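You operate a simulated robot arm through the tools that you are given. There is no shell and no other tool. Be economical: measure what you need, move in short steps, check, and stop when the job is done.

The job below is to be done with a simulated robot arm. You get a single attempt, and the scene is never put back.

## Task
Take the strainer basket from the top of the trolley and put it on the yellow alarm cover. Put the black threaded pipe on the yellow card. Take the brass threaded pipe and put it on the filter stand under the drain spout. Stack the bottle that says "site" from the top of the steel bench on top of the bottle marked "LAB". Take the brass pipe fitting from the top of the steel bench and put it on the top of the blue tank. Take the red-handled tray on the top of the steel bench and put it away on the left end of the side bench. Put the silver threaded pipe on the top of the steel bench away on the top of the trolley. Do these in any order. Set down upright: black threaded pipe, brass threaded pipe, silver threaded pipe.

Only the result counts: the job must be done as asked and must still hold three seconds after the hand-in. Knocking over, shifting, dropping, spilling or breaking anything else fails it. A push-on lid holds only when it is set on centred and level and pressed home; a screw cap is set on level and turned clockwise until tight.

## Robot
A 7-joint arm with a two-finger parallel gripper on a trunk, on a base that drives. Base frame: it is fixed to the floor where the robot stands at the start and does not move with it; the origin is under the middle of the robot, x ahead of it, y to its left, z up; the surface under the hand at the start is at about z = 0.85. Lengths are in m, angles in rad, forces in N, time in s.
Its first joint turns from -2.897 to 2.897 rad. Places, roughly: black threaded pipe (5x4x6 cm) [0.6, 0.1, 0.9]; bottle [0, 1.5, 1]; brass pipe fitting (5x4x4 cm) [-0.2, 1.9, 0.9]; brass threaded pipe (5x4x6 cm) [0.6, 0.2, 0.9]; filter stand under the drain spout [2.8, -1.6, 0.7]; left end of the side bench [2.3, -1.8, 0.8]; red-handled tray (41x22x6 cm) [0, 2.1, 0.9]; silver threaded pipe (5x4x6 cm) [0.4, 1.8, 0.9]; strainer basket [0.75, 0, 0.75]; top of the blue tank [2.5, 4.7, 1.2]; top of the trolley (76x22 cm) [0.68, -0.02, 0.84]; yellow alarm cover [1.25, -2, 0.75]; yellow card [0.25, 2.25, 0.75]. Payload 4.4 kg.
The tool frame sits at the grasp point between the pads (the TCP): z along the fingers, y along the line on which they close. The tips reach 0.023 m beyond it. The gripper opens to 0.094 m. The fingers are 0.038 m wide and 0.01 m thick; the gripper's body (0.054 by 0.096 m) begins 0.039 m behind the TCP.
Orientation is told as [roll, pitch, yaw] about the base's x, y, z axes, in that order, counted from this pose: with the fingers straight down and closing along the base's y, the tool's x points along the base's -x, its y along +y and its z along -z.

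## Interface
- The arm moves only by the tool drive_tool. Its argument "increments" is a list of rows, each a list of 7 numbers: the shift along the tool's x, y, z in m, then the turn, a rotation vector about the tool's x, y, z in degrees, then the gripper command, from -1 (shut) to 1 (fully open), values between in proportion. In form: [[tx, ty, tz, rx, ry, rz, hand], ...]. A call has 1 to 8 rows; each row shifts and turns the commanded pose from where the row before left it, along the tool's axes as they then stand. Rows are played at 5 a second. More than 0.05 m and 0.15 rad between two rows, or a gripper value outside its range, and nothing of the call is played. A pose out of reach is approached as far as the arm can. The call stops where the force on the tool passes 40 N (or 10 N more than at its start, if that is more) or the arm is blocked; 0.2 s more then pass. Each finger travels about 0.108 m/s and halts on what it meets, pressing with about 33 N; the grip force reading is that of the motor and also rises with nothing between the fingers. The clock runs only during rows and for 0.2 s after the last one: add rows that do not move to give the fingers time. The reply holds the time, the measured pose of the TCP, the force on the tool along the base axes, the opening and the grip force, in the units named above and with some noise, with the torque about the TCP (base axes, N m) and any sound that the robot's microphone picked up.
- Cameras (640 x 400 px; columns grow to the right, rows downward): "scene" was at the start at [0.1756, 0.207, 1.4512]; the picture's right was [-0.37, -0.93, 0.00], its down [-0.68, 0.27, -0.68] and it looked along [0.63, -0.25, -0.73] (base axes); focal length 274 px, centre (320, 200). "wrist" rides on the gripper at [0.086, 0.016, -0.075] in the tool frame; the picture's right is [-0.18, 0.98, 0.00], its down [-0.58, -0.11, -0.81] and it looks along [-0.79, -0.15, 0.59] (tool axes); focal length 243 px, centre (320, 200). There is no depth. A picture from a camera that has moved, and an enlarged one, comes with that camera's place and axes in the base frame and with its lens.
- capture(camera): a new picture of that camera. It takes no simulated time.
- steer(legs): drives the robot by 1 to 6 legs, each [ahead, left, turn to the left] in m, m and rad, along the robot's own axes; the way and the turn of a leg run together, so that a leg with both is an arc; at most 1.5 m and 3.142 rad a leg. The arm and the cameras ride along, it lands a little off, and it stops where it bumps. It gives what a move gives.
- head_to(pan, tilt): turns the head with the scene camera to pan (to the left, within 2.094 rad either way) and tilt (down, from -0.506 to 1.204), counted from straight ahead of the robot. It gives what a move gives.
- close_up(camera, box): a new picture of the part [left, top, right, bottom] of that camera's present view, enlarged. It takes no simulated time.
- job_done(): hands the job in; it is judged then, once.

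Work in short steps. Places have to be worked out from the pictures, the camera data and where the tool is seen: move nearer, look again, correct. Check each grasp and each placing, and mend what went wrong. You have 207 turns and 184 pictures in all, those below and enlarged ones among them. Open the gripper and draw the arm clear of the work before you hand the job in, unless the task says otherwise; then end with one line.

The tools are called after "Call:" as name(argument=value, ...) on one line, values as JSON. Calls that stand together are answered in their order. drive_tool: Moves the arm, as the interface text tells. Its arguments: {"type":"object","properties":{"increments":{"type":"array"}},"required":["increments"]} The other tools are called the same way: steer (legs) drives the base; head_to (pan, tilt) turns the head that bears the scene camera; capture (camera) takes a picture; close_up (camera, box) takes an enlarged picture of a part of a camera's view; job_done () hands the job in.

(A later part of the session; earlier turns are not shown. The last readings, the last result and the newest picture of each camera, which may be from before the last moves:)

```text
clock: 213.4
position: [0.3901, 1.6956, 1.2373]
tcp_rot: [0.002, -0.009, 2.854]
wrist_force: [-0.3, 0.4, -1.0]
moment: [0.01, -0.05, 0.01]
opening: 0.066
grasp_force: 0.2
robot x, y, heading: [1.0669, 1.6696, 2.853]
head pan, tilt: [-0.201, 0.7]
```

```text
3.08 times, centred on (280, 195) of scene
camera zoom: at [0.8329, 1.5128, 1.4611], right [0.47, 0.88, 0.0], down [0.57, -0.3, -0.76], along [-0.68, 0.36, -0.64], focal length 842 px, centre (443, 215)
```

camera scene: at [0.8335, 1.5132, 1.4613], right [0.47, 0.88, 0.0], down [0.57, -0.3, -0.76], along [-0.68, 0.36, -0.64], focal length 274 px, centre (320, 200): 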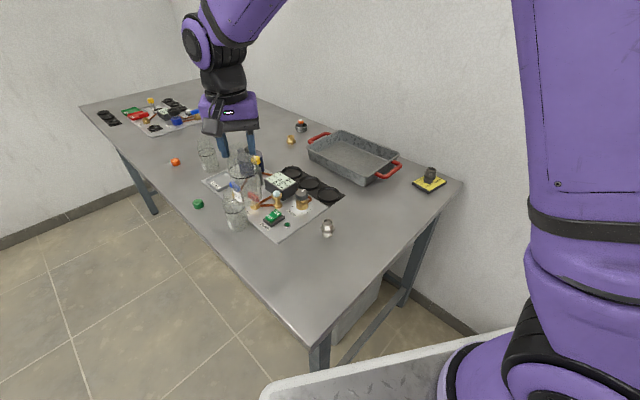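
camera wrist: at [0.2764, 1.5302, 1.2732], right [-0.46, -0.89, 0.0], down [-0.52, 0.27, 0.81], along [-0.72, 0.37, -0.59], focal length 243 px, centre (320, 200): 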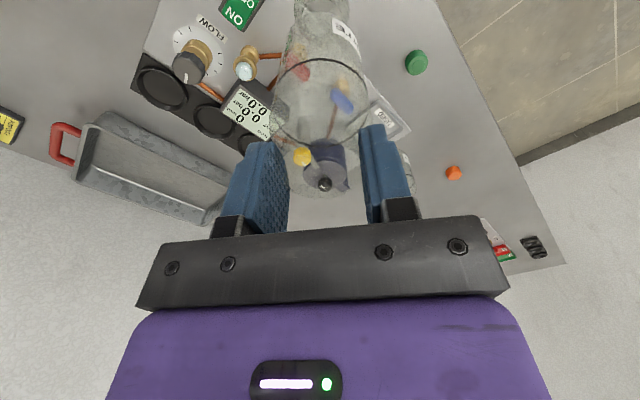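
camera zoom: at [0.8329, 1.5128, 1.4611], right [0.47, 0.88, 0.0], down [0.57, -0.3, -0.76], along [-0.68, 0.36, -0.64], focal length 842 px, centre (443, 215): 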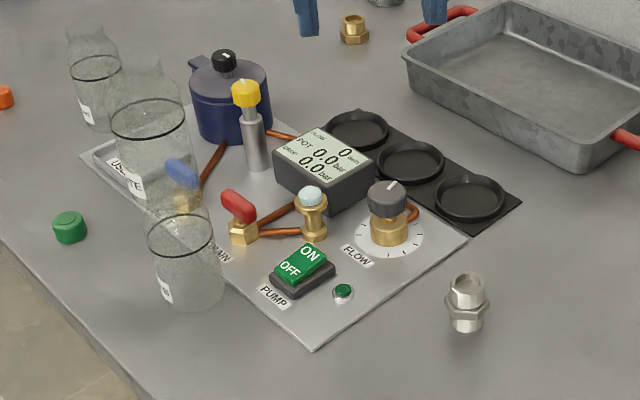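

The stack is good. Next the silver pipe at about (0.357, 1.795), top z about 0.915. I move above it.

Call:
drive_tool(increments=[[-0.02, -0.0286, 0, 0, 0, 0, 0.3], [-0.02, -0.0286, 0, 0, 0, 0, 0.3], [-0.02, -0.0286, 0, 0, 0, 0, 0.3], [0, 0, 0.05, 0, 0, 0, 0.3], [0, 0, 0.05, 0, 0, 0, 0.3], [0, 0, 0.05, 0, 0, 0, 0.3], [0, 0, 0.05, 0, 0, 0, 0.3], [0, 0, 0, 0, 0, 0, 0.3]])

Call:
capture(camera="wrist")

```text
clock: 215.2
position: [0.3558, 1.7956, 1.038]
tcp_rot: [0.001, -0.007, 2.854]
wrist_force: [0.7, -0.3, 0.8]
moment: [0.0, -0.01, 0.0]
opening: 0.0608
grasp_force: 0.0
robot x, y, heading: [1.0672, 1.6662, 2.852]
head pan, tilt: [-0.201, 0.7]
```

```text
78 pictures are left
camera wrist: at [0.4345, 1.7548, 1.11], right [-0.46, -0.89, 0.0], down [-0.52, 0.27, 0.81], along [-0.72, 0.37, -0.58], focal length 243 px, centre (320, 200)
```

wrist: 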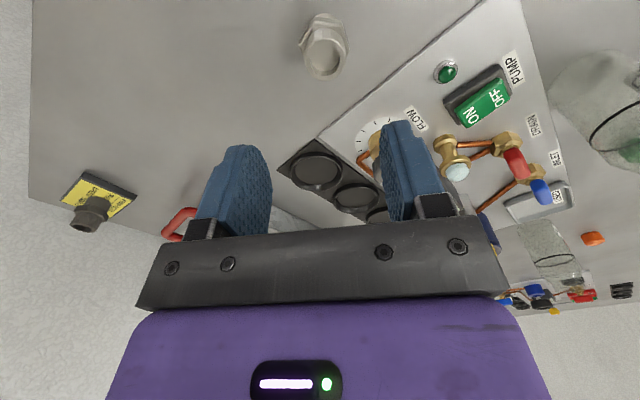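

Aligned; descend to the collar.

Call:
drive_tool(increments=[[0, 0.003, 0.045, 0, 0, 0, 0.3], [0, 0, 0.045, 0, 0, 0, 0.3], [0, 0, 0.032, 0, 0, 0, 0.3], [0, 0, 0, 0, 0, 0, 0.3]])

Call:
capture(camera="wrist")

```text
clock: 216.2
position: [0.3543, 1.7919, 0.9157]
tcp_rot: [0.001, -0.01, 2.854]
wrist_force: [-1.0, 0.6, 0.5]
moment: [-0.04, 0.01, -0.01]
opening: 0.061
grasp_force: 0.0
robot x, y, heading: [1.0698, 1.6715, 2.855]
head pan, tilt: [-0.201, 0.7]
```

```text
77 pictures are left
camera wrist: at [0.4329, 1.7513, 0.9884], right [-0.46, -0.89, 0.0], down [-0.52, 0.27, 0.81], along [-0.72, 0.37, -0.58], focal length 243 px, centre (320, 200)
```

wrist: 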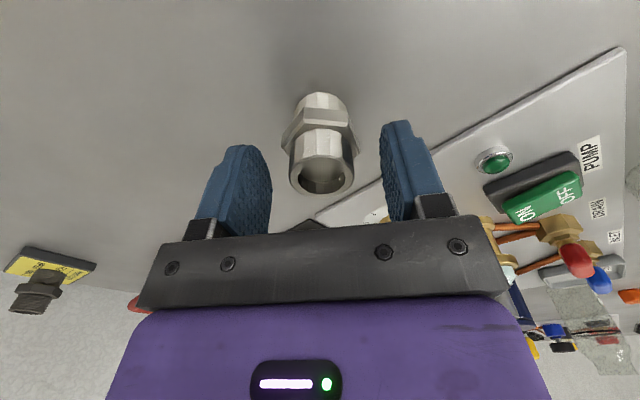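

Centred. Close and lift.

Call:
drive_tool(increments=[[0, 0, 0.001, 0, 0, 0, -0.5], [0, 0, 0, 0, 0, 0, -1], [0, 0, 0, 0, 0, 0, -1], [0, 0, 0, 0, 0, 0, -1]])

Call:
drive_tool(increments=[[0, 0, -0.02, 0, 0, 0, -1], [0, 0, -0.05, 0, 0, 0, -1], [0, 0, -0.05, 0, 0, 0, -1], [0, 0, -0.05, 0, 0, 0, -1], [0, 0, -0.05, 0, 0, 0, -1], [0, 0, -0.05, 0, 0, 0, -1]])

Call:
capture(camera="wrist")

```text
clock: 217.2
position: [0.3544, 1.7922, 0.9162]
tcp_rot: [0.003, -0.011, 2.854]
wrist_force: [2.7, 2.5, 10.2]
moment: [0.24, -0.11, -0.01]
opening: 0.0321
grasp_force: 33.4
robot x, y, heading: [1.0679, 1.6678, 2.848]
head pan, tilt: [-0.201, 0.7]
```

```text
clock: 218.6
position: [0.3576, 1.7914, 1.1862]
tcp_rot: [0.001, -0.008, 2.853]
wrist_force: [-0.4, 0.4, -1.3]
moment: [-0.02, -0.06, -0.02]
opening: 0.0319
grasp_force: 33.4
robot x, y, heading: [1.0681, 1.6651, 2.857]
head pan, tilt: [-0.201, 0.7]
```

```text
76 pictures are left
camera wrist: at [0.4353, 1.7506, 1.259], right [-0.46, -0.89, 0.0], down [-0.52, 0.27, 0.81], along [-0.72, 0.37, -0.59], focal length 243 px, centre (320, 200)
```

wrist: 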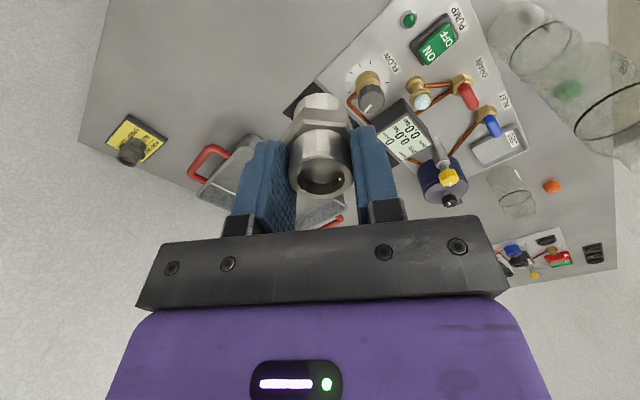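

Silver pipe held. I retract a bit and drive back through the corridor to a stand at the trolley's left front.

Call:
drive_tool(increments=[[0.045, 0, 0, 0, 0, 0, -1], [0.045, 0, 0, 0, 0, 0, -1], [0.01, 0, -0.03, 0, 0, 0, -1]])

Call:
steer(legs=[[-0.2, 0.43, 0], [0, 0, -2.58], [-1.08, 0, 0], [-0.25, -0.19, 0], [0, 0, -0.5]])

Call:
head_to(pan=-0.2, tilt=0.75)

Call:
capture(camera="scene")

```text
clock: 219.4
position: [0.4534, 1.7629, 1.2148]
tcp_rot: [0.002, -0.008, 2.853]
wrist_force: [-0.3, 0.5, -1.2]
moment: [-0.03, 0.01, -0.02]
opening: 0.032
grasp_force: 33.2
robot x, y, heading: [1.0677, 1.6702, 2.859]
head pan, tilt: [-0.201, 0.7]
```

```text
clock: 236.5
position: [0.5394, 0.606, 1.215]
tcp_rot: [0.001, -0.008, -0.222]
wrist_force: [0.1, -0.3, -0.3]
moment: [-0.03, -0.01, -0.01]
opening: 0.0319
grasp_force: 32.9
robot x, y, heading: [-0.0838, 0.6562, -0.222]
head pan, tilt: [-0.201, 0.7]
```

```text
clock: 237.2
position: [0.5388, 0.6053, 1.2146]
tcp_rot: [0.003, -0.009, -0.22]
wrist_force: [-0.3, -0.9, -0.6]
moment: [0.01, 0.0, -0.02]
opening: 0.0317
grasp_force: 33.5
robot x, y, heading: [-0.0791, 0.6573, -0.219]
head pan, tilt: [-0.201, 0.75]
```

```text
75 pictures are left
camera scene: at [0.1446, 0.8326, 1.457], right [-0.41, -0.91, 0.0], down [-0.62, 0.28, -0.73], along [0.67, -0.3, -0.68], focal length 274 px, centre (320, 200)
```

scene: 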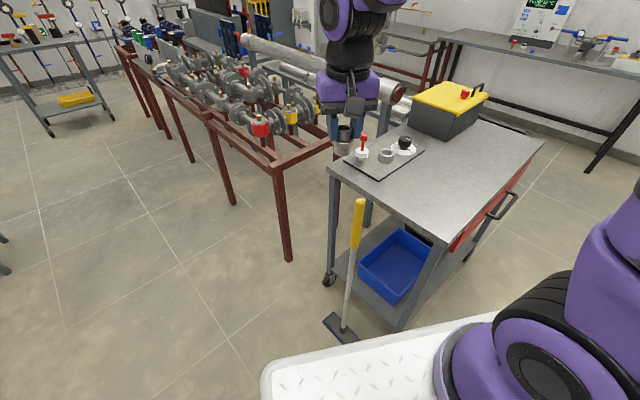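

The trolley's left area is free. I carry the silver pipe over (0.59, 0.19).

Call:
drive_tool(increments=[[-0.0156, -0.0438, 0, 0, 0, 0, -1], [-0.0156, -0.0438, 0, 0, 0, 0, -1], [-0.0156, -0.0438, 0, 0, 0, 0, -1], [-0.0156, -0.0438, 0, 0, 0, 0, -1], [-0.0156, -0.0438, 0, 0, 0, 0, -1], [-0.0156, -0.0438, 0, 0, 0, 0, -1], [-0.0156, -0.0438, 0, 0, 0, 0, -1], [-0.0156, -0.0438, 0, 0, 0, 0, -1]])

Call:
drive_tool(increments=[[-0.0156, -0.0438, 0, 0, 0, 0, -1], [0, 0, 0.05, 0, 0, 0, -1], [0, 0, 0.05, 0, 0, 0, -1], [0, 0, 0.05, 0, 0, 0, -1], [0, 0, 0.05, 0, 0, 0, -1], [0, 0, 0.05, 0, 0, 0, -1], [0, 0, 0.03, 0, 0, 0, -1], [0, 0, 0, 0, 0, 0, -1]])

Call:
capture(camera="wrist")

Call:
capture(camera="scene")

```text
clock: 238.9
position: [0.5842, 0.2364, 1.2145]
tcp_rot: [0.002, -0.008, -0.218]
wrist_force: [-0.1, 0.6, -1.2]
moment: [-0.05, -0.01, 0.02]
opening: 0.0319
grasp_force: 33.1
robot x, y, heading: [-0.0775, 0.6547, -0.22]
head pan, tilt: [-0.201, 0.75]
```

```text
clock: 240.8
position: [0.5941, 0.1888, 0.9361]
tcp_rot: [0.002, -0.011, -0.22]
wrist_force: [0.1, -0.1, -0.8]
moment: [-0.02, 0.0, 0.03]
opening: 0.0318
grasp_force: 33.1
robot x, y, heading: [-0.0834, 0.6589, -0.219]
head pan, tilt: [-0.201, 0.75]
```

```text
74 pictures are left
camera wrist: at [0.5116, 0.224, 1.0072], right [0.39, 0.92, 0.0], down [0.54, -0.23, 0.81], along [0.75, -0.32, -0.58], focal length 243 px, centre (320, 200)
```

wrist: 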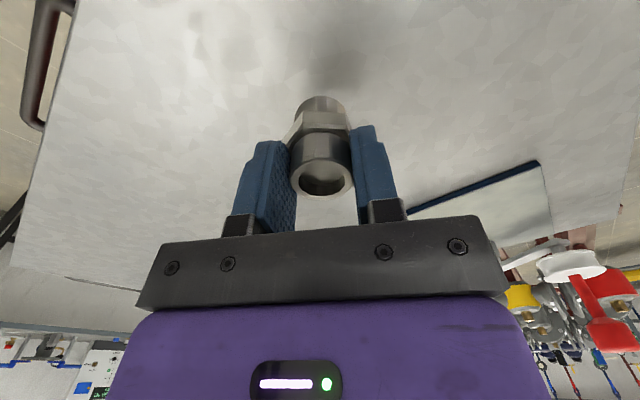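

```text
73 pictures are left
camera scene: at [0.1445, 0.8326, 1.457], right [-0.41, -0.91, 0.0], down [-0.62, 0.28, -0.73], along [0.67, -0.3, -0.68], focal length 274 px, centre (320, 200)
```

scene: 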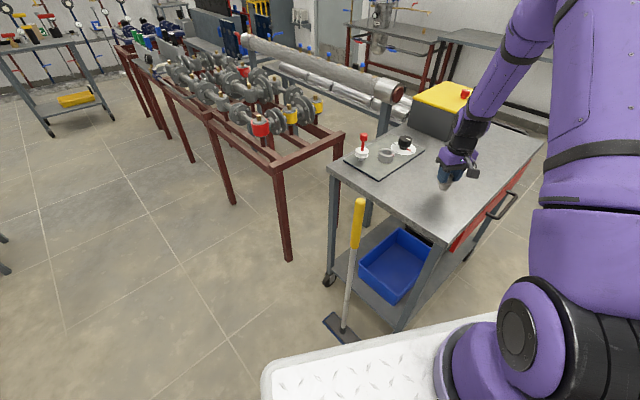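

Clear spot on the trolley. Lower to contact (expected near 0.911).

Call:
drive_tool(increments=[[0, 0, 0.014, 0, 0, 0, -1], [0, 0, 0.004, 0, 0, 0, -1], [0, 0, 0.003, 0, 0, 0, -1], [0, 0, 0.002, 0, 0, 0, -1], [0, 0, 0, 0, 0, 0, -1]])

Call:
drive_tool(increments=[[0, 0, 0.002, 0, 0, 0, -1], [0, 0, 0.002, 0, 0, 0, -1], [0, 0, 0, 0, 0, 0, -1]])

```text
clock: 241.9
position: [0.5938, 0.1909, 0.9118]
tcp_rot: [0.001, -0.008, -0.221]
wrist_force: [0.0, 0.1, -0.9]
moment: [-0.04, 0.01, 0.02]
opening: 0.0319
grasp_force: 33.4
robot x, y, heading: [-0.0832, 0.6599, -0.214]
head pan, tilt: [-0.201, 0.75]
```

```text
clock: 242.8
position: [0.594, 0.1902, 0.9075]
tcp_rot: [0.003, -0.008, -0.221]
wrist_force: [0.4, 0.2, -1.7]
moment: [0.01, 0.0, -0.02]
opening: 0.0319
grasp_force: 32.5
robot x, y, heading: [-0.0799, 0.6569, -0.219]
head pan, tilt: [-0.201, 0.75]
```

Call:
drive_tool(increments=[[0, 0, 0.002, 0, 0, 0, -1], [0, 0, 0.002, 0, 0, 0, -1], [0, 0, 0, 0, 0, 0, -1]])

Call:
drive_tool(increments=[[0, 0, 0.002, 0, 0, 0, -1], [0, 0, 0.001, 0, 0, 0, -1], [0, 0, 0, 0, 0, 0, -1]])

Call:
close_up(camera="scene", box=[400, 130, 500, 220])

```text
clock: 243.6
position: [0.5937, 0.1904, 0.9041]
tcp_rot: [0.001, -0.01, -0.22]
wrist_force: [-1.0, 4.0, 22.0]
moment: [0.32, -0.05, -0.06]
opening: 0.0317
grasp_force: 33.2
robot x, y, heading: [-0.078, 0.656, -0.222]
head pan, tilt: [-0.201, 0.75]
```

```text
clock: 244.0
position: [0.5937, 0.189, 0.9055]
tcp_rot: [-0.001, -0.013, -0.22]
wrist_force: [-0.4, 0.9, 15.4]
moment: [-0.01, 0.14, -0.04]
opening: 0.0317
grasp_force: 33.5
robot x, y, heading: [-0.0808, 0.661, -0.222]
head pan, tilt: [-0.201, 0.75]
stopped in row 2: the force on the tool passed its limit at 43 N (the readings are from after the stop); the commanded pose is now the measured one
```

```text
4.44 times, centred on (450, 175) of scene
camera zoom: at [0.144, 0.833, 1.4571], right [-0.41, -0.91, 0.0], down [-0.62, 0.28, -0.73], along [0.67, -0.3, -0.68], focal length 1216 px, centre (-258, 311)
```

zoom: 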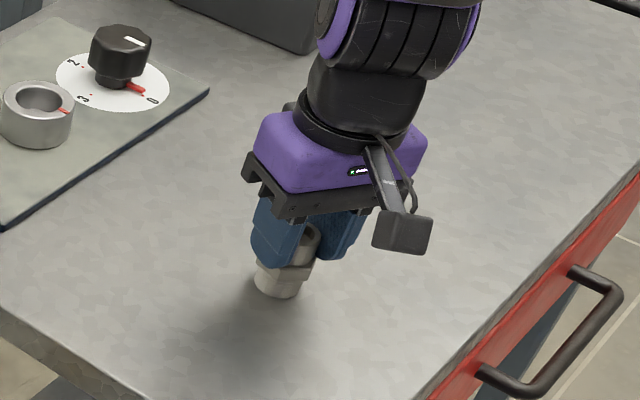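

Contact made. Release, rise, and verify it stands.

Call:
drive_tool(increments=[[0, 0, -0.001, 0, 0, 0, -1], [0, 0, 0, 0, 0, 0, 0.1], [0, 0, 0, 0, 0, 0, 0.3], [0, 0, -0.03, 0, 0, 0, 0.3], [0, 0, -0.05, 0, 0, 0, 0.3], [0, 0, -0.05, 0, 0, 0, 0.3], [0, 0, -0.05, 0, 0, 0, 0.3], [0, 0, -0.05, 0, 0, 0, 0.3]])

Call:
close_up(camera="scene", box=[400, 130, 500, 220])

Call:
drive_tool(increments=[[0.02, 0.0438, -0.01, 0, 0, 0, 0.3], [0.02, 0.0438, -0.01, 0, 0, 0, 0.3], [0.02, 0.0438, -0.01, 0, 0, 0, 0.3], [0.02, 0.0438, 0, 0, 0, 0, 0.3], [0.02, 0.0438, 0, 0, 0, 0, 0.3], [0.02, 0.0438, 0, 0, 0, 0, 0.3], [0.01, 0.0438, 0, 0, 0, 0, 0.3], [0.01, 0.0438, 0, 0, 0, 0, 0.3]])

```text
clock: 245.8
position: [0.5934, 0.19, 1.1338]
tcp_rot: [0.002, -0.01, -0.222]
wrist_force: [0.3, 0.2, 0.2]
moment: [0.04, 0.05, 0.02]
opening: 0.0614
grasp_force: 0.0
robot x, y, heading: [-0.0847, 0.6609, -0.221]
head pan, tilt: [-0.201, 0.75]
```

```text
4.44 times, centred on (450, 175) of scene
camera zoom: at [0.1451, 0.8322, 1.457], right [-0.41, -0.91, 0.0], down [-0.62, 0.28, -0.73], along [0.67, -0.3, -0.68], focal length 1216 px, centre (-258, 311)
```

zoom: 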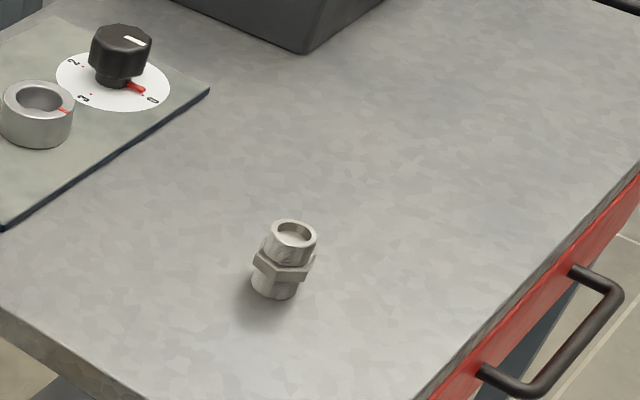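

```text
clock: 247.6
position: [0.5325, 0.5625, 1.1637]
tcp_rot: [0.001, -0.012, -0.22]
wrist_force: [-0.1, -1.1, -1.0]
moment: [0.02, -0.01, 0.04]
opening: 0.0609
grasp_force: 0.0
robot x, y, heading: [-0.0822, 0.6598, -0.215]
head pan, tilt: [-0.201, 0.75]
```

Silver stands on the trolley. Next the brass fitting: I turn to face the steel bench and move up to it.

Call:
steer(legs=[[0, 0, 2.06], [0.27, -0.19, 0]])

Call:
head_to(pan=0.05, tilt=0.7)

Call:
capture(camera="scene")

```text
clock: 254.7
position: [-0.1816, 1.5542, 1.1638]
tcp_rot: [0.0, -0.013, 1.848]
wrist_force: [-0.2, 0.2, 0.3]
moment: [0.01, 0.0, -0.03]
opening: 0.0613
grasp_force: 0.1
robot x, y, heading: [0.0245, 0.9677, 1.851]
head pan, tilt: [-0.201, 0.75]
```

```text
clock: 255.5
position: [-0.181, 1.5538, 1.1639]
tcp_rot: [0.001, -0.012, 1.849]
wrist_force: [-0.9, -0.3, 0.0]
moment: [0.01, -0.02, 0.03]
opening: 0.0611
grasp_force: 0.0
robot x, y, heading: [0.0272, 0.9708, 1.853]
head pan, tilt: [0.051, 0.7]
```

```text
70 pictures are left
camera scene: at [-0.2515, 1.0839, 1.4613], right [0.95, 0.32, 0.0], down [0.21, -0.61, -0.76], along [-0.25, 0.72, -0.64], focal length 274 px, centre (320, 200)
```

scene: 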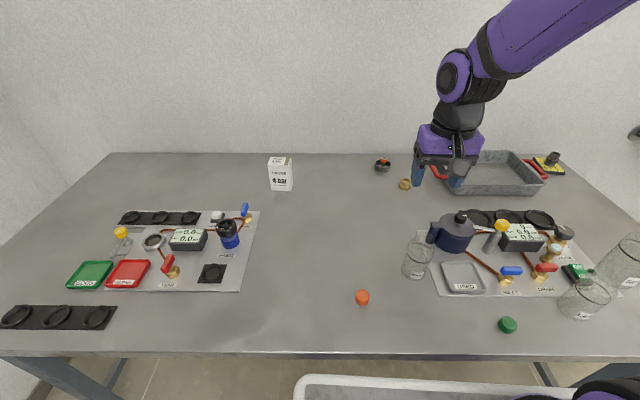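

I zoom on the brass fitting.

Call:
close_up(camera="scene", box=[360, 145, 460, 205])

Call:
close_up(camera="wrist", box=[200, 60, 440, 210])

```text
6.40 times, centred on (410, 175) of scene
camera zoom: at [-0.2515, 1.0839, 1.4613], right [0.95, 0.32, 0.0], down [0.21, -0.61, -0.76], along [-0.25, 0.72, -0.64], focal length 1750 px, centre (-256, 360)
```

zoom: 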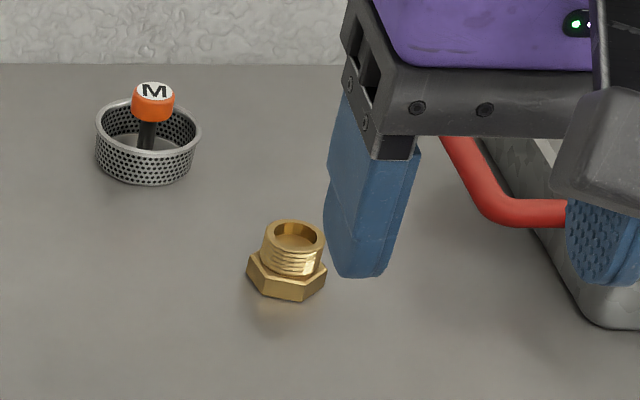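

```text
2.67 times, centred on (320, 135) of wrist
camera zoom: at [-0.1735, 1.4657, 1.2365], right [-1.0, -0.09, 0.0], down [-0.05, 0.58, 0.81], along [-0.08, 0.81, -0.58], focal length 647 px, centre (320, 373)
```

zoom: 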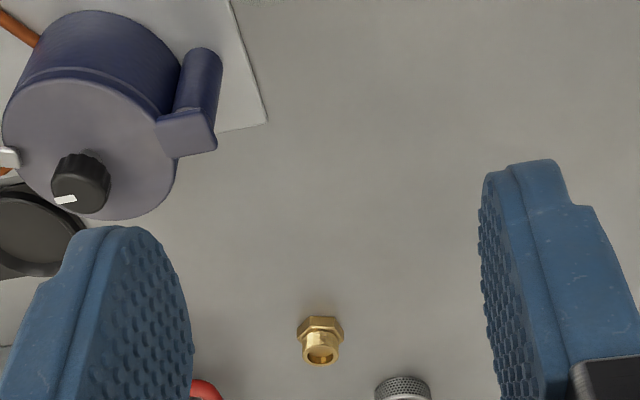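

Fitting at about (-0.218, 1.92), hex at the bottom with a collar on top. I creep 5 cm closer, then move above it.

Call:
steer(legs=[[0.05, 0.02, 0]])

```text
clock: 256.4
position: [-0.2146, 1.5978, 1.164]
tcp_rot: [0.001, -0.011, 1.848]
wrist_force: [0.5, 0.2, 0.2]
moment: [0.03, 0.01, 0.0]
opening: 0.0611
grasp_force: 0.0
robot x, y, heading: [-0.0046, 1.0155, 1.853]
head pan, tilt: [0.051, 0.7]
```

Call:
drive_tool(increments=[[-0.0444, -0.0121, 0, 0, 0, 0, 0.3], [-0.0444, -0.0121, 0, 0, 0, 0, 0.3], [-0.0444, -0.0121, 0, 0, 0, 0, 0.3], [-0.0444, -0.0121, 0, 0, 0, 0, 0.3], [-0.0444, -0.0121, 0, 0, 0, 0, 0.3], [-0.0444, -0.0121, 0.01, 0, 0.7, 0, 0.3], [-0.0444, -0.0121, 0.01, 0, 0, 0, 0.3]])

Call:
drive_tool(increments=[[0, 0, 0.05, 0, 0, 0, 0.3], [0, 0, 0.05, 0, 0, 0, 0.3], [0, 0, 0.04, 0, 0, 0, 0.3], [0, 0, 0, 0, 0, 0, 0.3]])

Call:
capture(camera="wrist")

Call:
close_up(camera="scene", box=[360, 130, 460, 205])

```text
clock: 258.0
position: [-0.2179, 1.9197, 1.1484]
tcp_rot: [0.002, -0.002, 1.849]
wrist_force: [-0.4, -1.3, 0.2]
moment: [0.04, -0.02, 0.0]
opening: 0.0611
grasp_force: 0.0
robot x, y, heading: [-0.0051, 1.0148, 1.846]
head pan, tilt: [0.051, 0.7]
```

```text
clock: 259.0
position: [-0.2182, 1.9198, 1.0074]
tcp_rot: [0.002, -0.001, 1.848]
wrist_force: [0.1, 0.2, -0.3]
moment: [0.03, 0.0, -0.02]
opening: 0.0611
grasp_force: 0.1
robot x, y, heading: [-0.0082, 1.0105, 1.847]
head pan, tilt: [0.051, 0.7]
```

```text
67 pictures are left
camera wrist: at [-0.2111, 1.8323, 1.0811], right [-1.0, -0.09, 0.0], down [-0.05, 0.59, 0.81], along [-0.07, 0.8, -0.59], focal length 243 px, centre (320, 200)
```

wrist: 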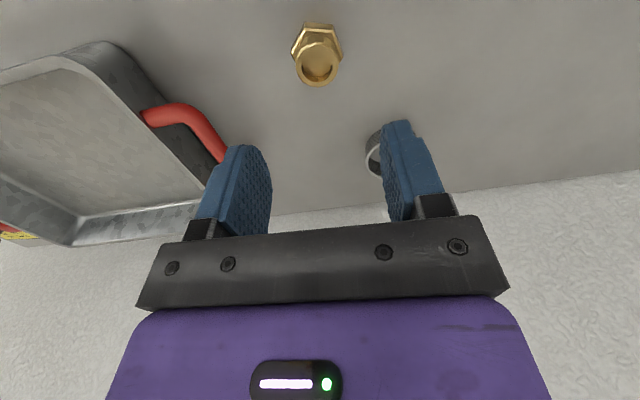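

```text
5.33 times, centred on (410, 168) of scene
camera zoom: at [-0.2847, 1.1272, 1.4613], right [0.95, 0.32, 0.0], down [0.21, -0.61, -0.76], along [-0.25, 0.72, -0.64], focal length 1459 px, centre (-160, 373)
```

zoom: 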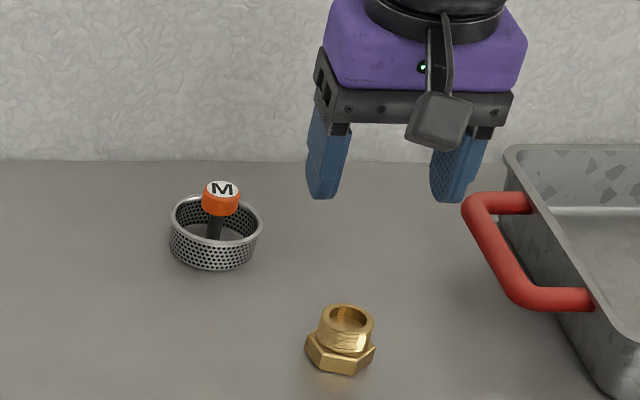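

Aligned. Descend, close on the collar, and lift.

Call:
drive_tool(increments=[[0, 0, 0.05, 0, 0, 0, 0.3], [0, 0, 0.045, 0, 0, 0, 0.3], [0, 0, 0.016, 0, 0, 0, 0.3], [0, 0, 0, 0, 0, 0, 0.3]])

Call:
capture(camera="wrist")

```text
clock: 260.0
position: [-0.219, 1.9214, 0.8966]
tcp_rot: [0.001, 0.0, 1.849]
wrist_force: [-0.3, -0.6, 0.0]
moment: [0.0, 0.03, -0.04]
opening: 0.0611
grasp_force: 0.0
robot x, y, heading: [-0.0039, 1.0134, 1.849]
head pan, tilt: [0.051, 0.7]
```

```text
65 pictures are left
camera wrist: at [-0.2114, 1.8325, 0.9701], right [-1.0, -0.09, 0.0], down [-0.05, 0.59, 0.81], along [-0.07, 0.8, -0.59], focal length 243 px, centre (320, 200)
```

wrist: 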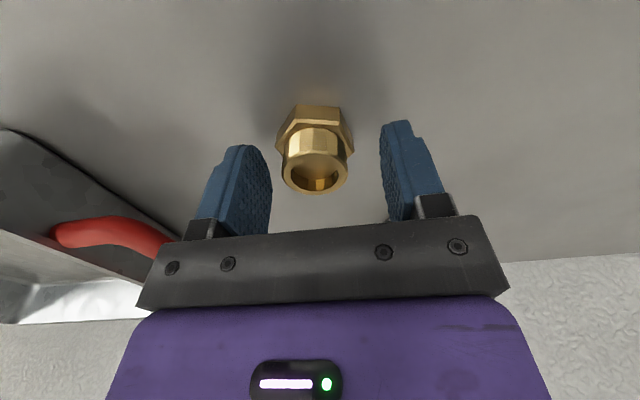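

Call:
drive_tool(increments=[[0, 0, 0, 0, 0, 0, -0.5], [0, 0, 0, 0, 0, 0, -1], [0, 0, 0, 0, 0, 0, -1], [0, 0, 0, 0, 0, 0, -1]])

Call:
drive_tool(increments=[[0, 0, -0.02, 0, 0, 0, -1], [0, 0, -0.05, 0, 0, 0, -1], [0, 0, -0.05, 0, 0, 0, -1], [0, 0, -0.05, 0, 0, 0, -1], [0, 0, -0.05, 0, 0, 0, -1], [0, 0, -0.05, 0, 0, 0, -1]])

Call:
capture(camera="wrist")

```text
clock: 261.0
position: [-0.2194, 1.9201, 0.8966]
tcp_rot: [0.0, 0.0, 1.847]
wrist_force: [0.3, -0.7, 0.2]
moment: [-0.02, -0.03, -0.02]
opening: 0.0401
grasp_force: 33.0
robot x, y, heading: [-0.0045, 1.0126, 1.843]
head pan, tilt: [0.051, 0.7]
```

```text
clock: 262.4
position: [-0.2184, 1.9193, 1.1662]
tcp_rot: [0.002, 0.002, 1.849]
wrist_force: [-0.5, 1.4, -1.9]
moment: [-0.02, -0.02, 0.01]
opening: 0.0399
grasp_force: 32.6
robot x, y, heading: [-0.0077, 1.0123, 1.848]
head pan, tilt: [0.051, 0.7]
```

```text
64 pictures are left
camera wrist: at [-0.2109, 1.8321, 1.2393], right [-1.0, -0.09, 0.0], down [-0.05, 0.59, 0.81], along [-0.07, 0.8, -0.59], focal length 243 px, centre (320, 200)
```

wrist: 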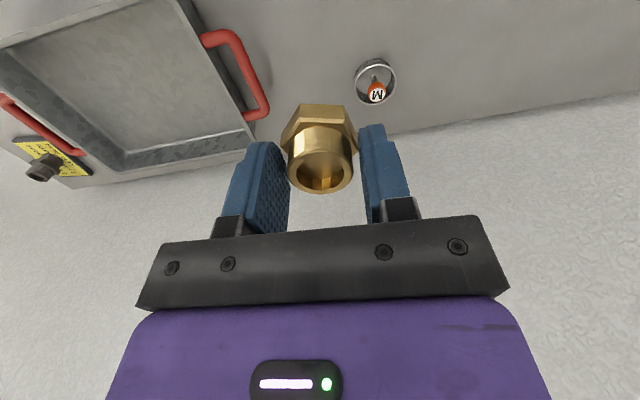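

Fitting held. I retract and raise, then drive out through the corridor to view the tank.

Call:
drive_tool(increments=[[0.04, 0, -0.03, 0, 0, 0, -1], [0.04, 0, -0.03, 0, 0, 0, -1], [0.04, 0, -0.03, 0, 0, 0, -1], [0.045, 0, -0.02, 0, 0, 0, -1], [0.045, 0, 0, 0, 0, 0, -1], [0.045, 0, 0, 0, 0, 0, -1], [0.045, 0, 0, 0, 0, 0, -1]])

Call:
steer(legs=[[-0.12, 0, 0], [0, 0, -1.58], [1.15, 0.05, 0]])

Call:
head_to(pan=0.8, tilt=0.2)

Call:
capture(camera="scene")

```text
clock: 264.0
position: [-0.1367, 1.6329, 1.2758]
tcp_rot: [0.002, 0.002, 1.847]
wrist_force: [0.7, 0.7, -2.0]
moment: [-0.02, 0.04, 0.0]
opening: 0.0399
grasp_force: 33.2
robot x, y, heading: [-0.0043, 1.0135, 1.846]
head pan, tilt: [0.051, 0.7]
```

```text
clock: 274.6
position: [1.7513, 1.3664, 1.2771]
tcp_rot: [0.002, -0.002, 0.263]
wrist_force: [-0.1, 0.3, -1.2]
moment: [0.01, 0.01, 0.01]
opening: 0.0362
grasp_force: 33.4
robot x, y, heading: [1.1273, 1.2472, 0.264]
head pan, tilt: [0.051, 0.7]
```

```text
clock: 275.7
position: [1.7522, 1.3672, 1.2765]
tcp_rot: [0.003, 0.0, 0.266]
wrist_force: [-0.2, -0.2, -1.6]
moment: [-0.02, 0.03, 0.01]
opening: 0.0361
grasp_force: 32.8
robot x, y, heading: [1.1288, 1.246, 0.261]
head pan, tilt: [0.799, 0.201]
```

```text
63 pictures are left
camera scene: at [1.2127, 1.5812, 1.5066], right [0.87, -0.49, 0.0], down [-0.1, -0.17, -0.98], along [0.48, 0.86, -0.2], focal length 274 px, centre (320, 200)
```

scene: 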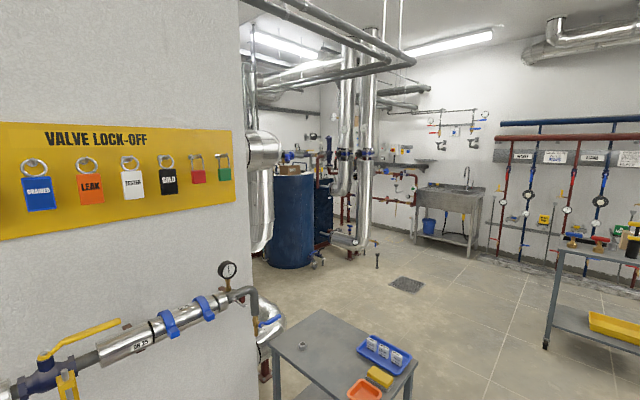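

The opening changed slightly (40→36 mm), so I check the grip, and zoom on the tank.

Call:
close_up(camera="wrist", box=[200, 60, 440, 230])

Call:
close_up(camera="scene", box=[230, 130, 390, 280])

```text
2.35 times, centred on (320, 145) of wrist
camera zoom: at [1.6631, 1.3598, 1.3501], right [-0.08, 1.0, 0.0], down [0.59, 0.05, 0.81], along [0.8, 0.06, -0.59], focal length 571 px, centre (320, 329)
```

zoom: 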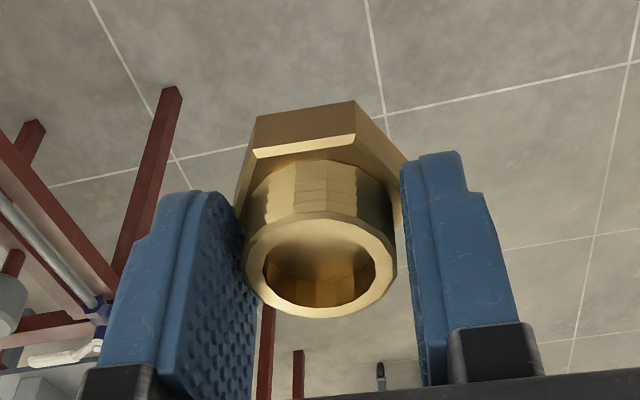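

```text
2.67 times, centred on (310, 205) of scene
camera zoom: at [1.2127, 1.5812, 1.5066], right [0.87, -0.49, 0.0], down [-0.1, -0.17, -0.98], along [0.48, 0.86, -0.2], focal length 729 px, centre (347, 187)
```

zoom: 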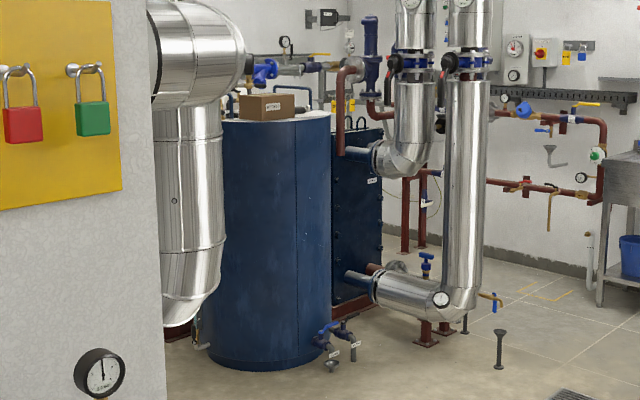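

The tank stands near (2.5, 4.7) with a box on the back of its top. I drive around the small table and approach it from the front.

Call:
steer(legs=[[1.0, 0.05, 0], [0.75, 0.27, 0], [0, 0, 1.4], [1.1, 0, 0]])

Call:
head_to(pan=0.0, tilt=0.25)

Call:
capture(camera="scene")

```text
clock: 293.5
position: [2.6774, 3.7429, 1.277]
tcp_rot: [0.003, -0.001, 1.634]
wrist_force: [0.0, 0.9, -0.3]
moment: [-0.02, -0.02, 0.01]
opening: 0.0362
grasp_force: 32.7
robot x, y, heading: [2.6738, 3.1129, 1.635]
head pan, tilt: [0.799, 0.201]
```

```text
clock: 294.6
position: [2.6765, 3.7425, 1.276]
tcp_rot: [0.0, -0.001, 1.636]
wrist_force: [-0.3, -1.1, -1.1]
moment: [0.02, -0.05, 0.0]
opening: 0.0361
grasp_force: 32.6
robot x, y, heading: [2.6715, 3.1102, 1.637]
head pan, tilt: [0.0, 0.25]
```

```text
60 pictures are left
camera scene: at [2.4287, 3.2895, 1.5021], right [1.0, 0.07, 0.0], down [0.02, -0.25, -0.97], along [-0.06, 0.97, -0.25], focal length 274 px, centre (320, 200)
```

scene: 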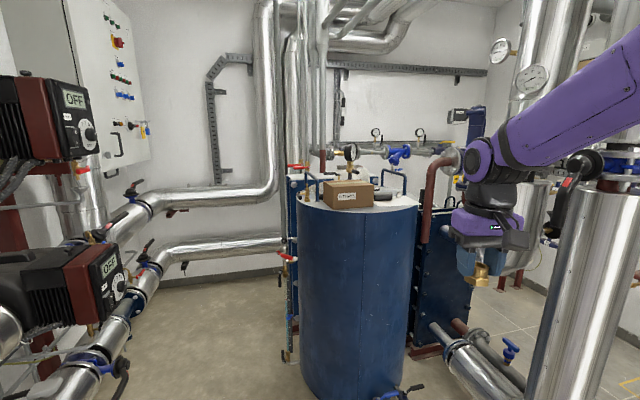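

I zoom on the tank top.

Call:
close_up(camera="scene", box=[270, 130, 450, 250])

```text
3.33 times, centred on (360, 190) of scene
camera zoom: at [2.4287, 3.2895, 1.5021], right [1.0, 0.07, 0.0], down [0.02, -0.25, -0.97], along [-0.06, 0.97, -0.25], focal length 912 px, centre (187, 233)
```

zoom: 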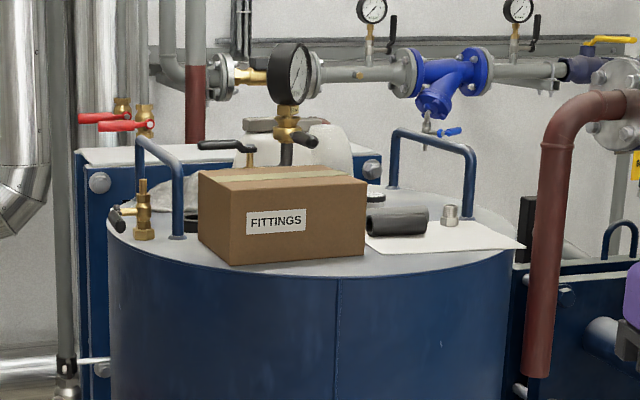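

The top holds a box, a sheet with small items, handles and a gauge. I raise the hand, move closer, and look down onto it.

Call:
drive_tool(increments=[[0, 0, -0.05, 0, 0, 0, -1], [0, 0, -0.05, 0, 0, 0, -1], [0, 0, -0.03, 0, 0, 0, -1]])

Call:
steer(legs=[[0.6, 0, 0]])

Call:
head_to(pan=-0.05, tilt=0.5)

Call:
capture(camera="scene")

Call:
capture(camera="wrist")

```text
clock: 295.4
position: [2.6772, 3.7426, 1.4071]
tcp_rot: [0.001, 0.002, 1.635]
wrist_force: [0.7, -0.2, -1.3]
moment: [-0.03, -0.02, -0.01]
opening: 0.036
grasp_force: 32.9
robot x, y, heading: [2.674, 3.1104, 1.637]
head pan, tilt: [0.0, 0.25]
```

```text
clock: 298.8
position: [2.6412, 4.3401, 1.4063]
tcp_rot: [0.001, 0.001, 1.634]
wrist_force: [0.7, -0.5, -1.6]
moment: [-0.02, 0.02, 0.01]
opening: 0.036
grasp_force: 33.1
robot x, y, heading: [2.6405, 3.7049, 1.632]
head pan, tilt: [0.0, 0.25]
```

```text
clock: 299.6
position: [2.6406, 4.3403, 1.4069]
tcp_rot: [0.001, 0.001, 1.635]
wrist_force: [-0.4, -0.4, -0.8]
moment: [-0.01, 0.01, 0.0]
opening: 0.0359
grasp_force: 32.9
robot x, y, heading: [2.6365, 3.7091, 1.632]
head pan, tilt: [-0.051, 0.499]
```

```text
58 pictures are left
camera scene: at [2.3963, 3.8856, 1.4791], right [1.0, 0.01, 0.0], down [0.01, -0.48, -0.88], along [-0.01, 0.88, -0.48], focal length 274 px, centre (320, 200)
```

scene: 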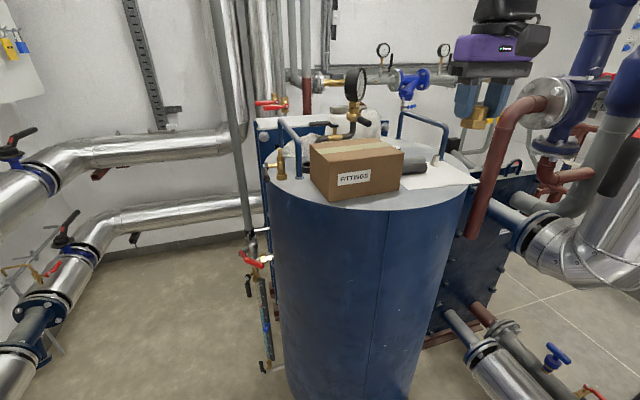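

```text
57 pictures are left
camera wrist: at [2.6302, 4.2533, 1.4795], right [-0.99, 0.12, 0.0], down [0.07, 0.59, 0.81], along [0.1, 0.8, -0.59], focal length 243 px, centre (320, 200)
```

wrist: 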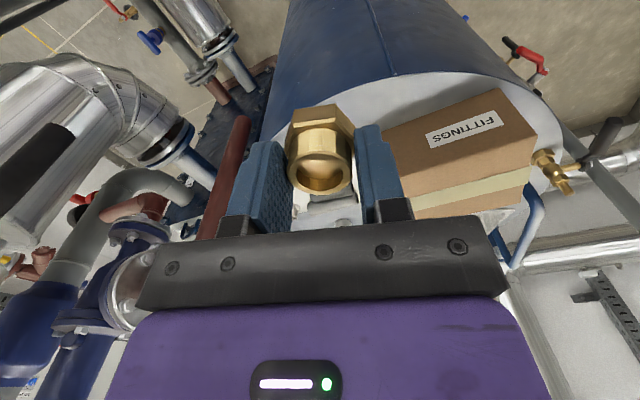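

Call:
close_up(camera="scene", box=[250, 110, 490, 230])

Call:
close_up(camera="wrist", box=[230, 50, 590, 250])

```text
2.67 times, centred on (370, 170) of scene
camera zoom: at [2.3963, 3.8856, 1.4791], right [1.0, 0.01, 0.0], down [0.01, -0.48, -0.88], along [-0.01, 0.88, -0.48], focal length 729 px, centre (187, 280)
```

zoom: 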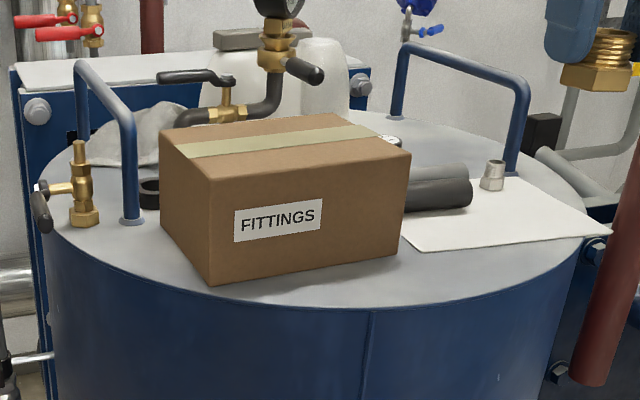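

```text
1.78 times, centred on (410, 150) of wrist
camera zoom: at [2.6302, 4.2533, 1.4795], right [-0.99, 0.12, 0.0], down [0.07, 0.59, 0.81], along [0.1, 0.8, -0.59], focal length 431 px, centre (160, 289)
```

zoom: 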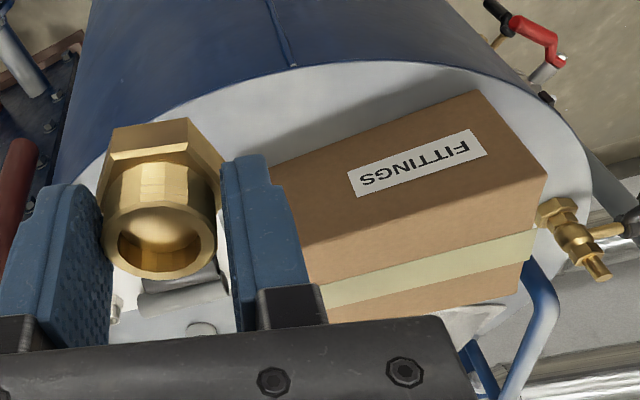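

Top surface z is about 1.153. A free patch lies right of the box in front of the sheet, near (2.668, 4.512). I move over it and down partway.

Call:
drive_tool(increments=[[-0.0424, -0.0096, 0, 0, 0, 0, -1], [-0.0424, -0.0096, 0, 0, 0, 0, -1], [-0.0424, -0.0096, 0, 0, 0, 0, -1], [-0.0423, -0.0095, 0, 0, 0, 0, -1], [0, 0, 0.05, 0, 0, 0, -1], [0, 0, 0.05, 0, 0, 0, -1], [0, 0, 0.04, 0, 0, 0, -1], [0, 0, 0, 0, 0, 0, -1]])

Call:
close_up(camera="scene", box=[330, 120, 490, 220])

Call:
capture(camera="wrist")

```text
clock: 301.4
position: [2.6701, 4.5121, 1.2647]
tcp_rot: [0.002, -0.001, 1.634]
wrist_force: [0.3, 0.2, -0.5]
moment: [-0.05, -0.01, -0.03]
opening: 0.0359
grasp_force: 33.1
robot x, y, heading: [2.6347, 3.7087, 1.635]
head pan, tilt: [-0.051, 0.499]
```

```text
4.00 times, centred on (410, 170) of scene
camera zoom: at [2.3963, 3.8856, 1.479], right [1.0, 0.01, 0.0], down [0.01, -0.48, -0.88], along [-0.01, 0.88, -0.48], focal length 1094 px, centre (-40, 320)
```

zoom: 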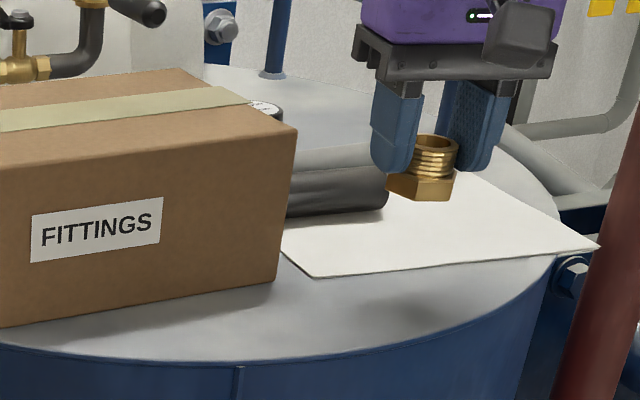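

```text
53 pictures are left
camera wrist: at [2.6581, 4.4253, 1.3378], right [-0.99, 0.12, 0.0], down [0.07, 0.59, 0.81], along [0.1, 0.8, -0.59], focal length 243 px, centre (320, 200)
```

wrist: 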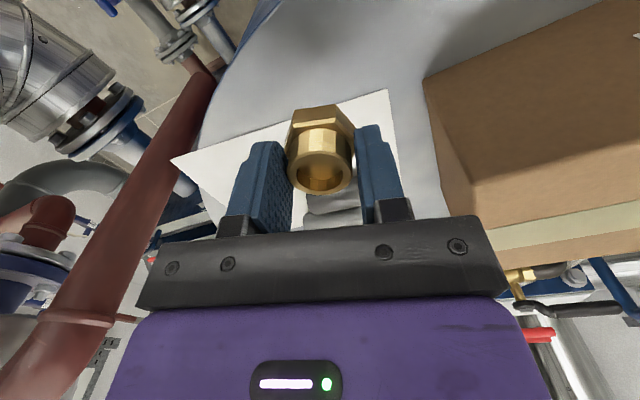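

The landing point is centred on the bare strip between sheet and rim. I lower to contact.

Call:
drive_tool(increments=[[0, 0, 0.03, 0, 0, 0, -1], [0, 0, 0.02, 0, 0, 0, -1], [0, 0, 0.006, 0, 0, 0, -1], [0, 0, 0.004, 0, 0, 0, -1], [0, 0, 0, 0, 0, 0, -1]])

Call:
close_up(camera="scene", box=[330, 120, 490, 220])

```text
clock: 302.6
position: [2.6685, 4.5116, 1.2044]
tcp_rot: [-0.001, 0.0, 1.633]
wrist_force: [-0.5, 0.5, -1.4]
moment: [-0.04, 0.02, 0.01]
opening: 0.036
grasp_force: 33.6
robot x, y, heading: [2.6364, 3.7123, 1.636]
head pan, tilt: [-0.051, 0.499]
```

```text
4.00 times, centred on (410, 170) of scene
camera zoom: at [2.3963, 3.8856, 1.479], right [1.0, 0.01, 0.0], down [0.01, -0.48, -0.88], along [-0.01, 0.88, -0.48], focal length 1094 px, centre (-40, 320)
```

zoom: 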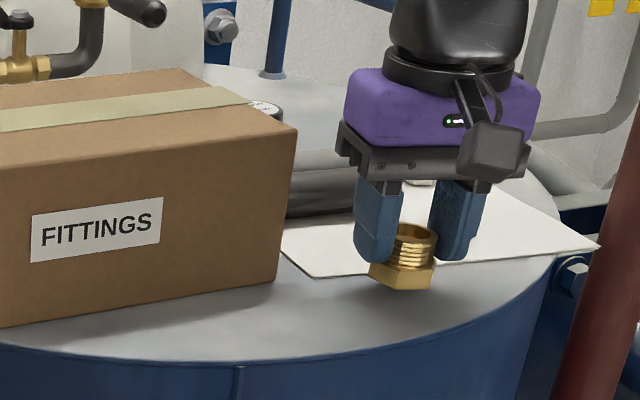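

Call:
drive_tool(increments=[[0, 0, 0.003, 0, 0, 0, -1], [0, 0, 0.003, 0, 0, 0, -1], [0, 0, 0.002, 0, 0, 0, -1], [0, 0, 0, 0, 0, 0, -1]])

Call:
drive_tool(increments=[[0, 0, 0.003, 0, 0, 0, -1], [0, 0, 0.002, 0, 0, 0, -1], [0, 0, 0.002, 0, 0, 0, -1], [0, 0, 0, 0, 0, 0, -1]])

```text
clock: 303.6
position: [2.6694, 4.5132, 1.1982]
tcp_rot: [0.003, -0.001, 1.634]
wrist_force: [0.5, 0.5, -1.8]
moment: [0.0, -0.01, 0.03]
opening: 0.0358
grasp_force: 33.1
robot x, y, heading: [2.6388, 3.7095, 1.63]
head pan, tilt: [-0.051, 0.499]
```

```text
clock: 304.6
position: [2.6696, 4.5107, 1.1921]
tcp_rot: [0.002, -0.002, 1.635]
wrist_force: [-2.8, 4.2, 22.9]
moment: [0.26, 0.08, 0.0]
opening: 0.0362
grasp_force: 33.1
robot x, y, heading: [2.6335, 3.7113, 1.636]
head pan, tilt: [-0.051, 0.499]
```

Contact at 23 N. I open modestly and rise.

Call:
drive_tool(increments=[[0, 0, -0.001, 0, 0, 0, -1], [0, 0, 0, 0, 0, 0, -0.05], [0, 0, 0, 0, 0, 0, 0.2], [0, 0, -0.02, 0, 0, 0, 0.2], [0, 0, -0.05, 0, 0, 0, 0.2], [0, 0, -0.05, 0, 0, 0, 0.2], [0, 0, -0.05, 0, 0, 0, 0.2], [0, 0, -0.03, 0, 0, 0, 0.2]])

Call:
close_up(camera="scene", box=[330, 120, 490, 220])

```text
clock: 306.4
position: [2.6696, 4.5123, 1.392]
tcp_rot: [0.001, 0.002, 1.633]
wrist_force: [0.5, 0.3, -0.1]
moment: [0.02, 0.0, 0.02]
opening: 0.0562
grasp_force: 0.1
robot x, y, heading: [2.6379, 3.7044, 1.624]
head pan, tilt: [-0.051, 0.499]
```

```text
4.00 times, centred on (410, 170) of scene
camera zoom: at [2.3963, 3.8857, 1.479], right [1.0, 0.01, 0.0], down [0.01, -0.48, -0.88], along [-0.01, 0.88, -0.48], focal length 1094 px, centre (-40, 320)
```

zoom: 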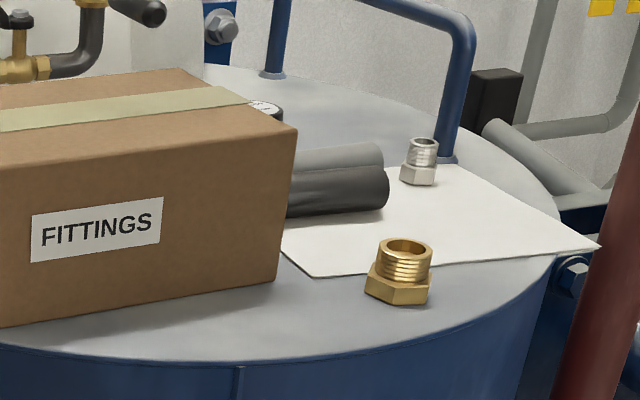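

The fitting stands on the tank top. I retract and drive back to the steel bench for the tray, reversing the known path.

Call:
drive_tool(increments=[[0.045, 0, 0, 0, 0, 0, 0.5], [0.045, 0, 0, 0, 0, 0, 0.5], [0.045, 0, 0, 0, 0, 0, 0.5], [0.04, 0, 0, 0, 0, 0, 0.5]])

Call:
steer(legs=[[-1.0, 0, 0], [-0.7, 0, 0], [0, 0, -1.37], [-0.75, -0.27, 0], [-0.99, -0.05, 0]])

```text
clock: 307.4
position: [2.6802, 4.3384, 1.3916]
tcp_rot: [0.0, 0.004, 1.633]
wrist_force: [-0.4, 1.4, -0.3]
moment: [-0.07, 0.05, 0.0]
opening: 0.0703
grasp_force: 0.1
robot x, y, heading: [2.6322, 3.7067, 1.626]
head pan, tilt: [-0.051, 0.499]
```

```text
clock: 327.9
position: [1.7508, 1.3601, 1.3926]
tcp_rot: [0.0, -0.001, 0.251]
wrist_force: [0.8, 0.1, 0.0]
moment: [0.0, 0.02, 0.0]
opening: 0.0705
grasp_force: 0.0
robot x, y, heading: [1.1243, 1.2831, 0.252]
head pan, tilt: [-0.051, 0.499]
```

Call:
steer(legs=[[-0.3, -0.09, 0], [-0.86, 0, 0], [0, 0, 1.6], [0.08, -0.31, 0]])

Call:
head_to(pan=-0.1, tilt=0.65)

Call:
capture(camera="scene")

Call:
capture(camera="wrist")

```text
clock: 339.8
position: [0.2094, 1.6973, 1.3925]
tcp_rot: [0.0, 0.0, 1.852]
wrist_force: [0.1, 0.3, -0.1]
moment: [-0.01, -0.03, -0.01]
opening: 0.0706
grasp_force: 0.0
robot x, y, heading: [0.3044, 1.0712, 1.849]
head pan, tilt: [-0.051, 0.499]
```

```text
clock: 340.5
position: [0.2091, 1.6966, 1.3925]
tcp_rot: [0.001, -0.001, 1.853]
wrist_force: [-0.4, -0.3, 0.3]
moment: [0.0, 0.06, 0.03]
opening: 0.0704
grasp_force: 0.0
robot x, y, heading: [0.3013, 1.0713, 1.848]
head pan, tilt: [-0.099, 0.649]
```

```text
50 pictures are left
camera scene: at [0.0353, 1.1908, 1.4657], right [0.98, 0.18, 0.0], down [0.11, -0.59, -0.8], along [-0.14, 0.78, -0.6], focal length 274 px, centre (320, 200)
```

scene: 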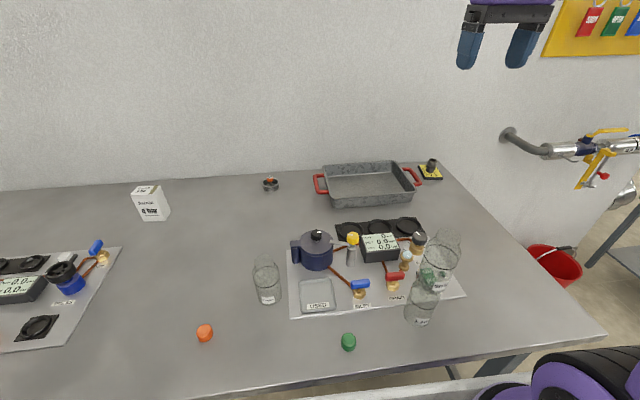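

```text
49 pictures are left
camera wrist: at [0.2168, 1.6095, 1.4662], right [-1.0, -0.1, 0.0], down [-0.06, 0.59, 0.81], along [-0.08, 0.8, -0.59], focal length 243 px, centre (320, 200)
```

wrist: 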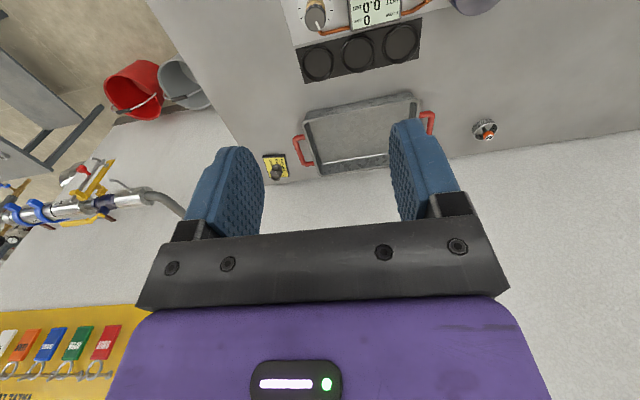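

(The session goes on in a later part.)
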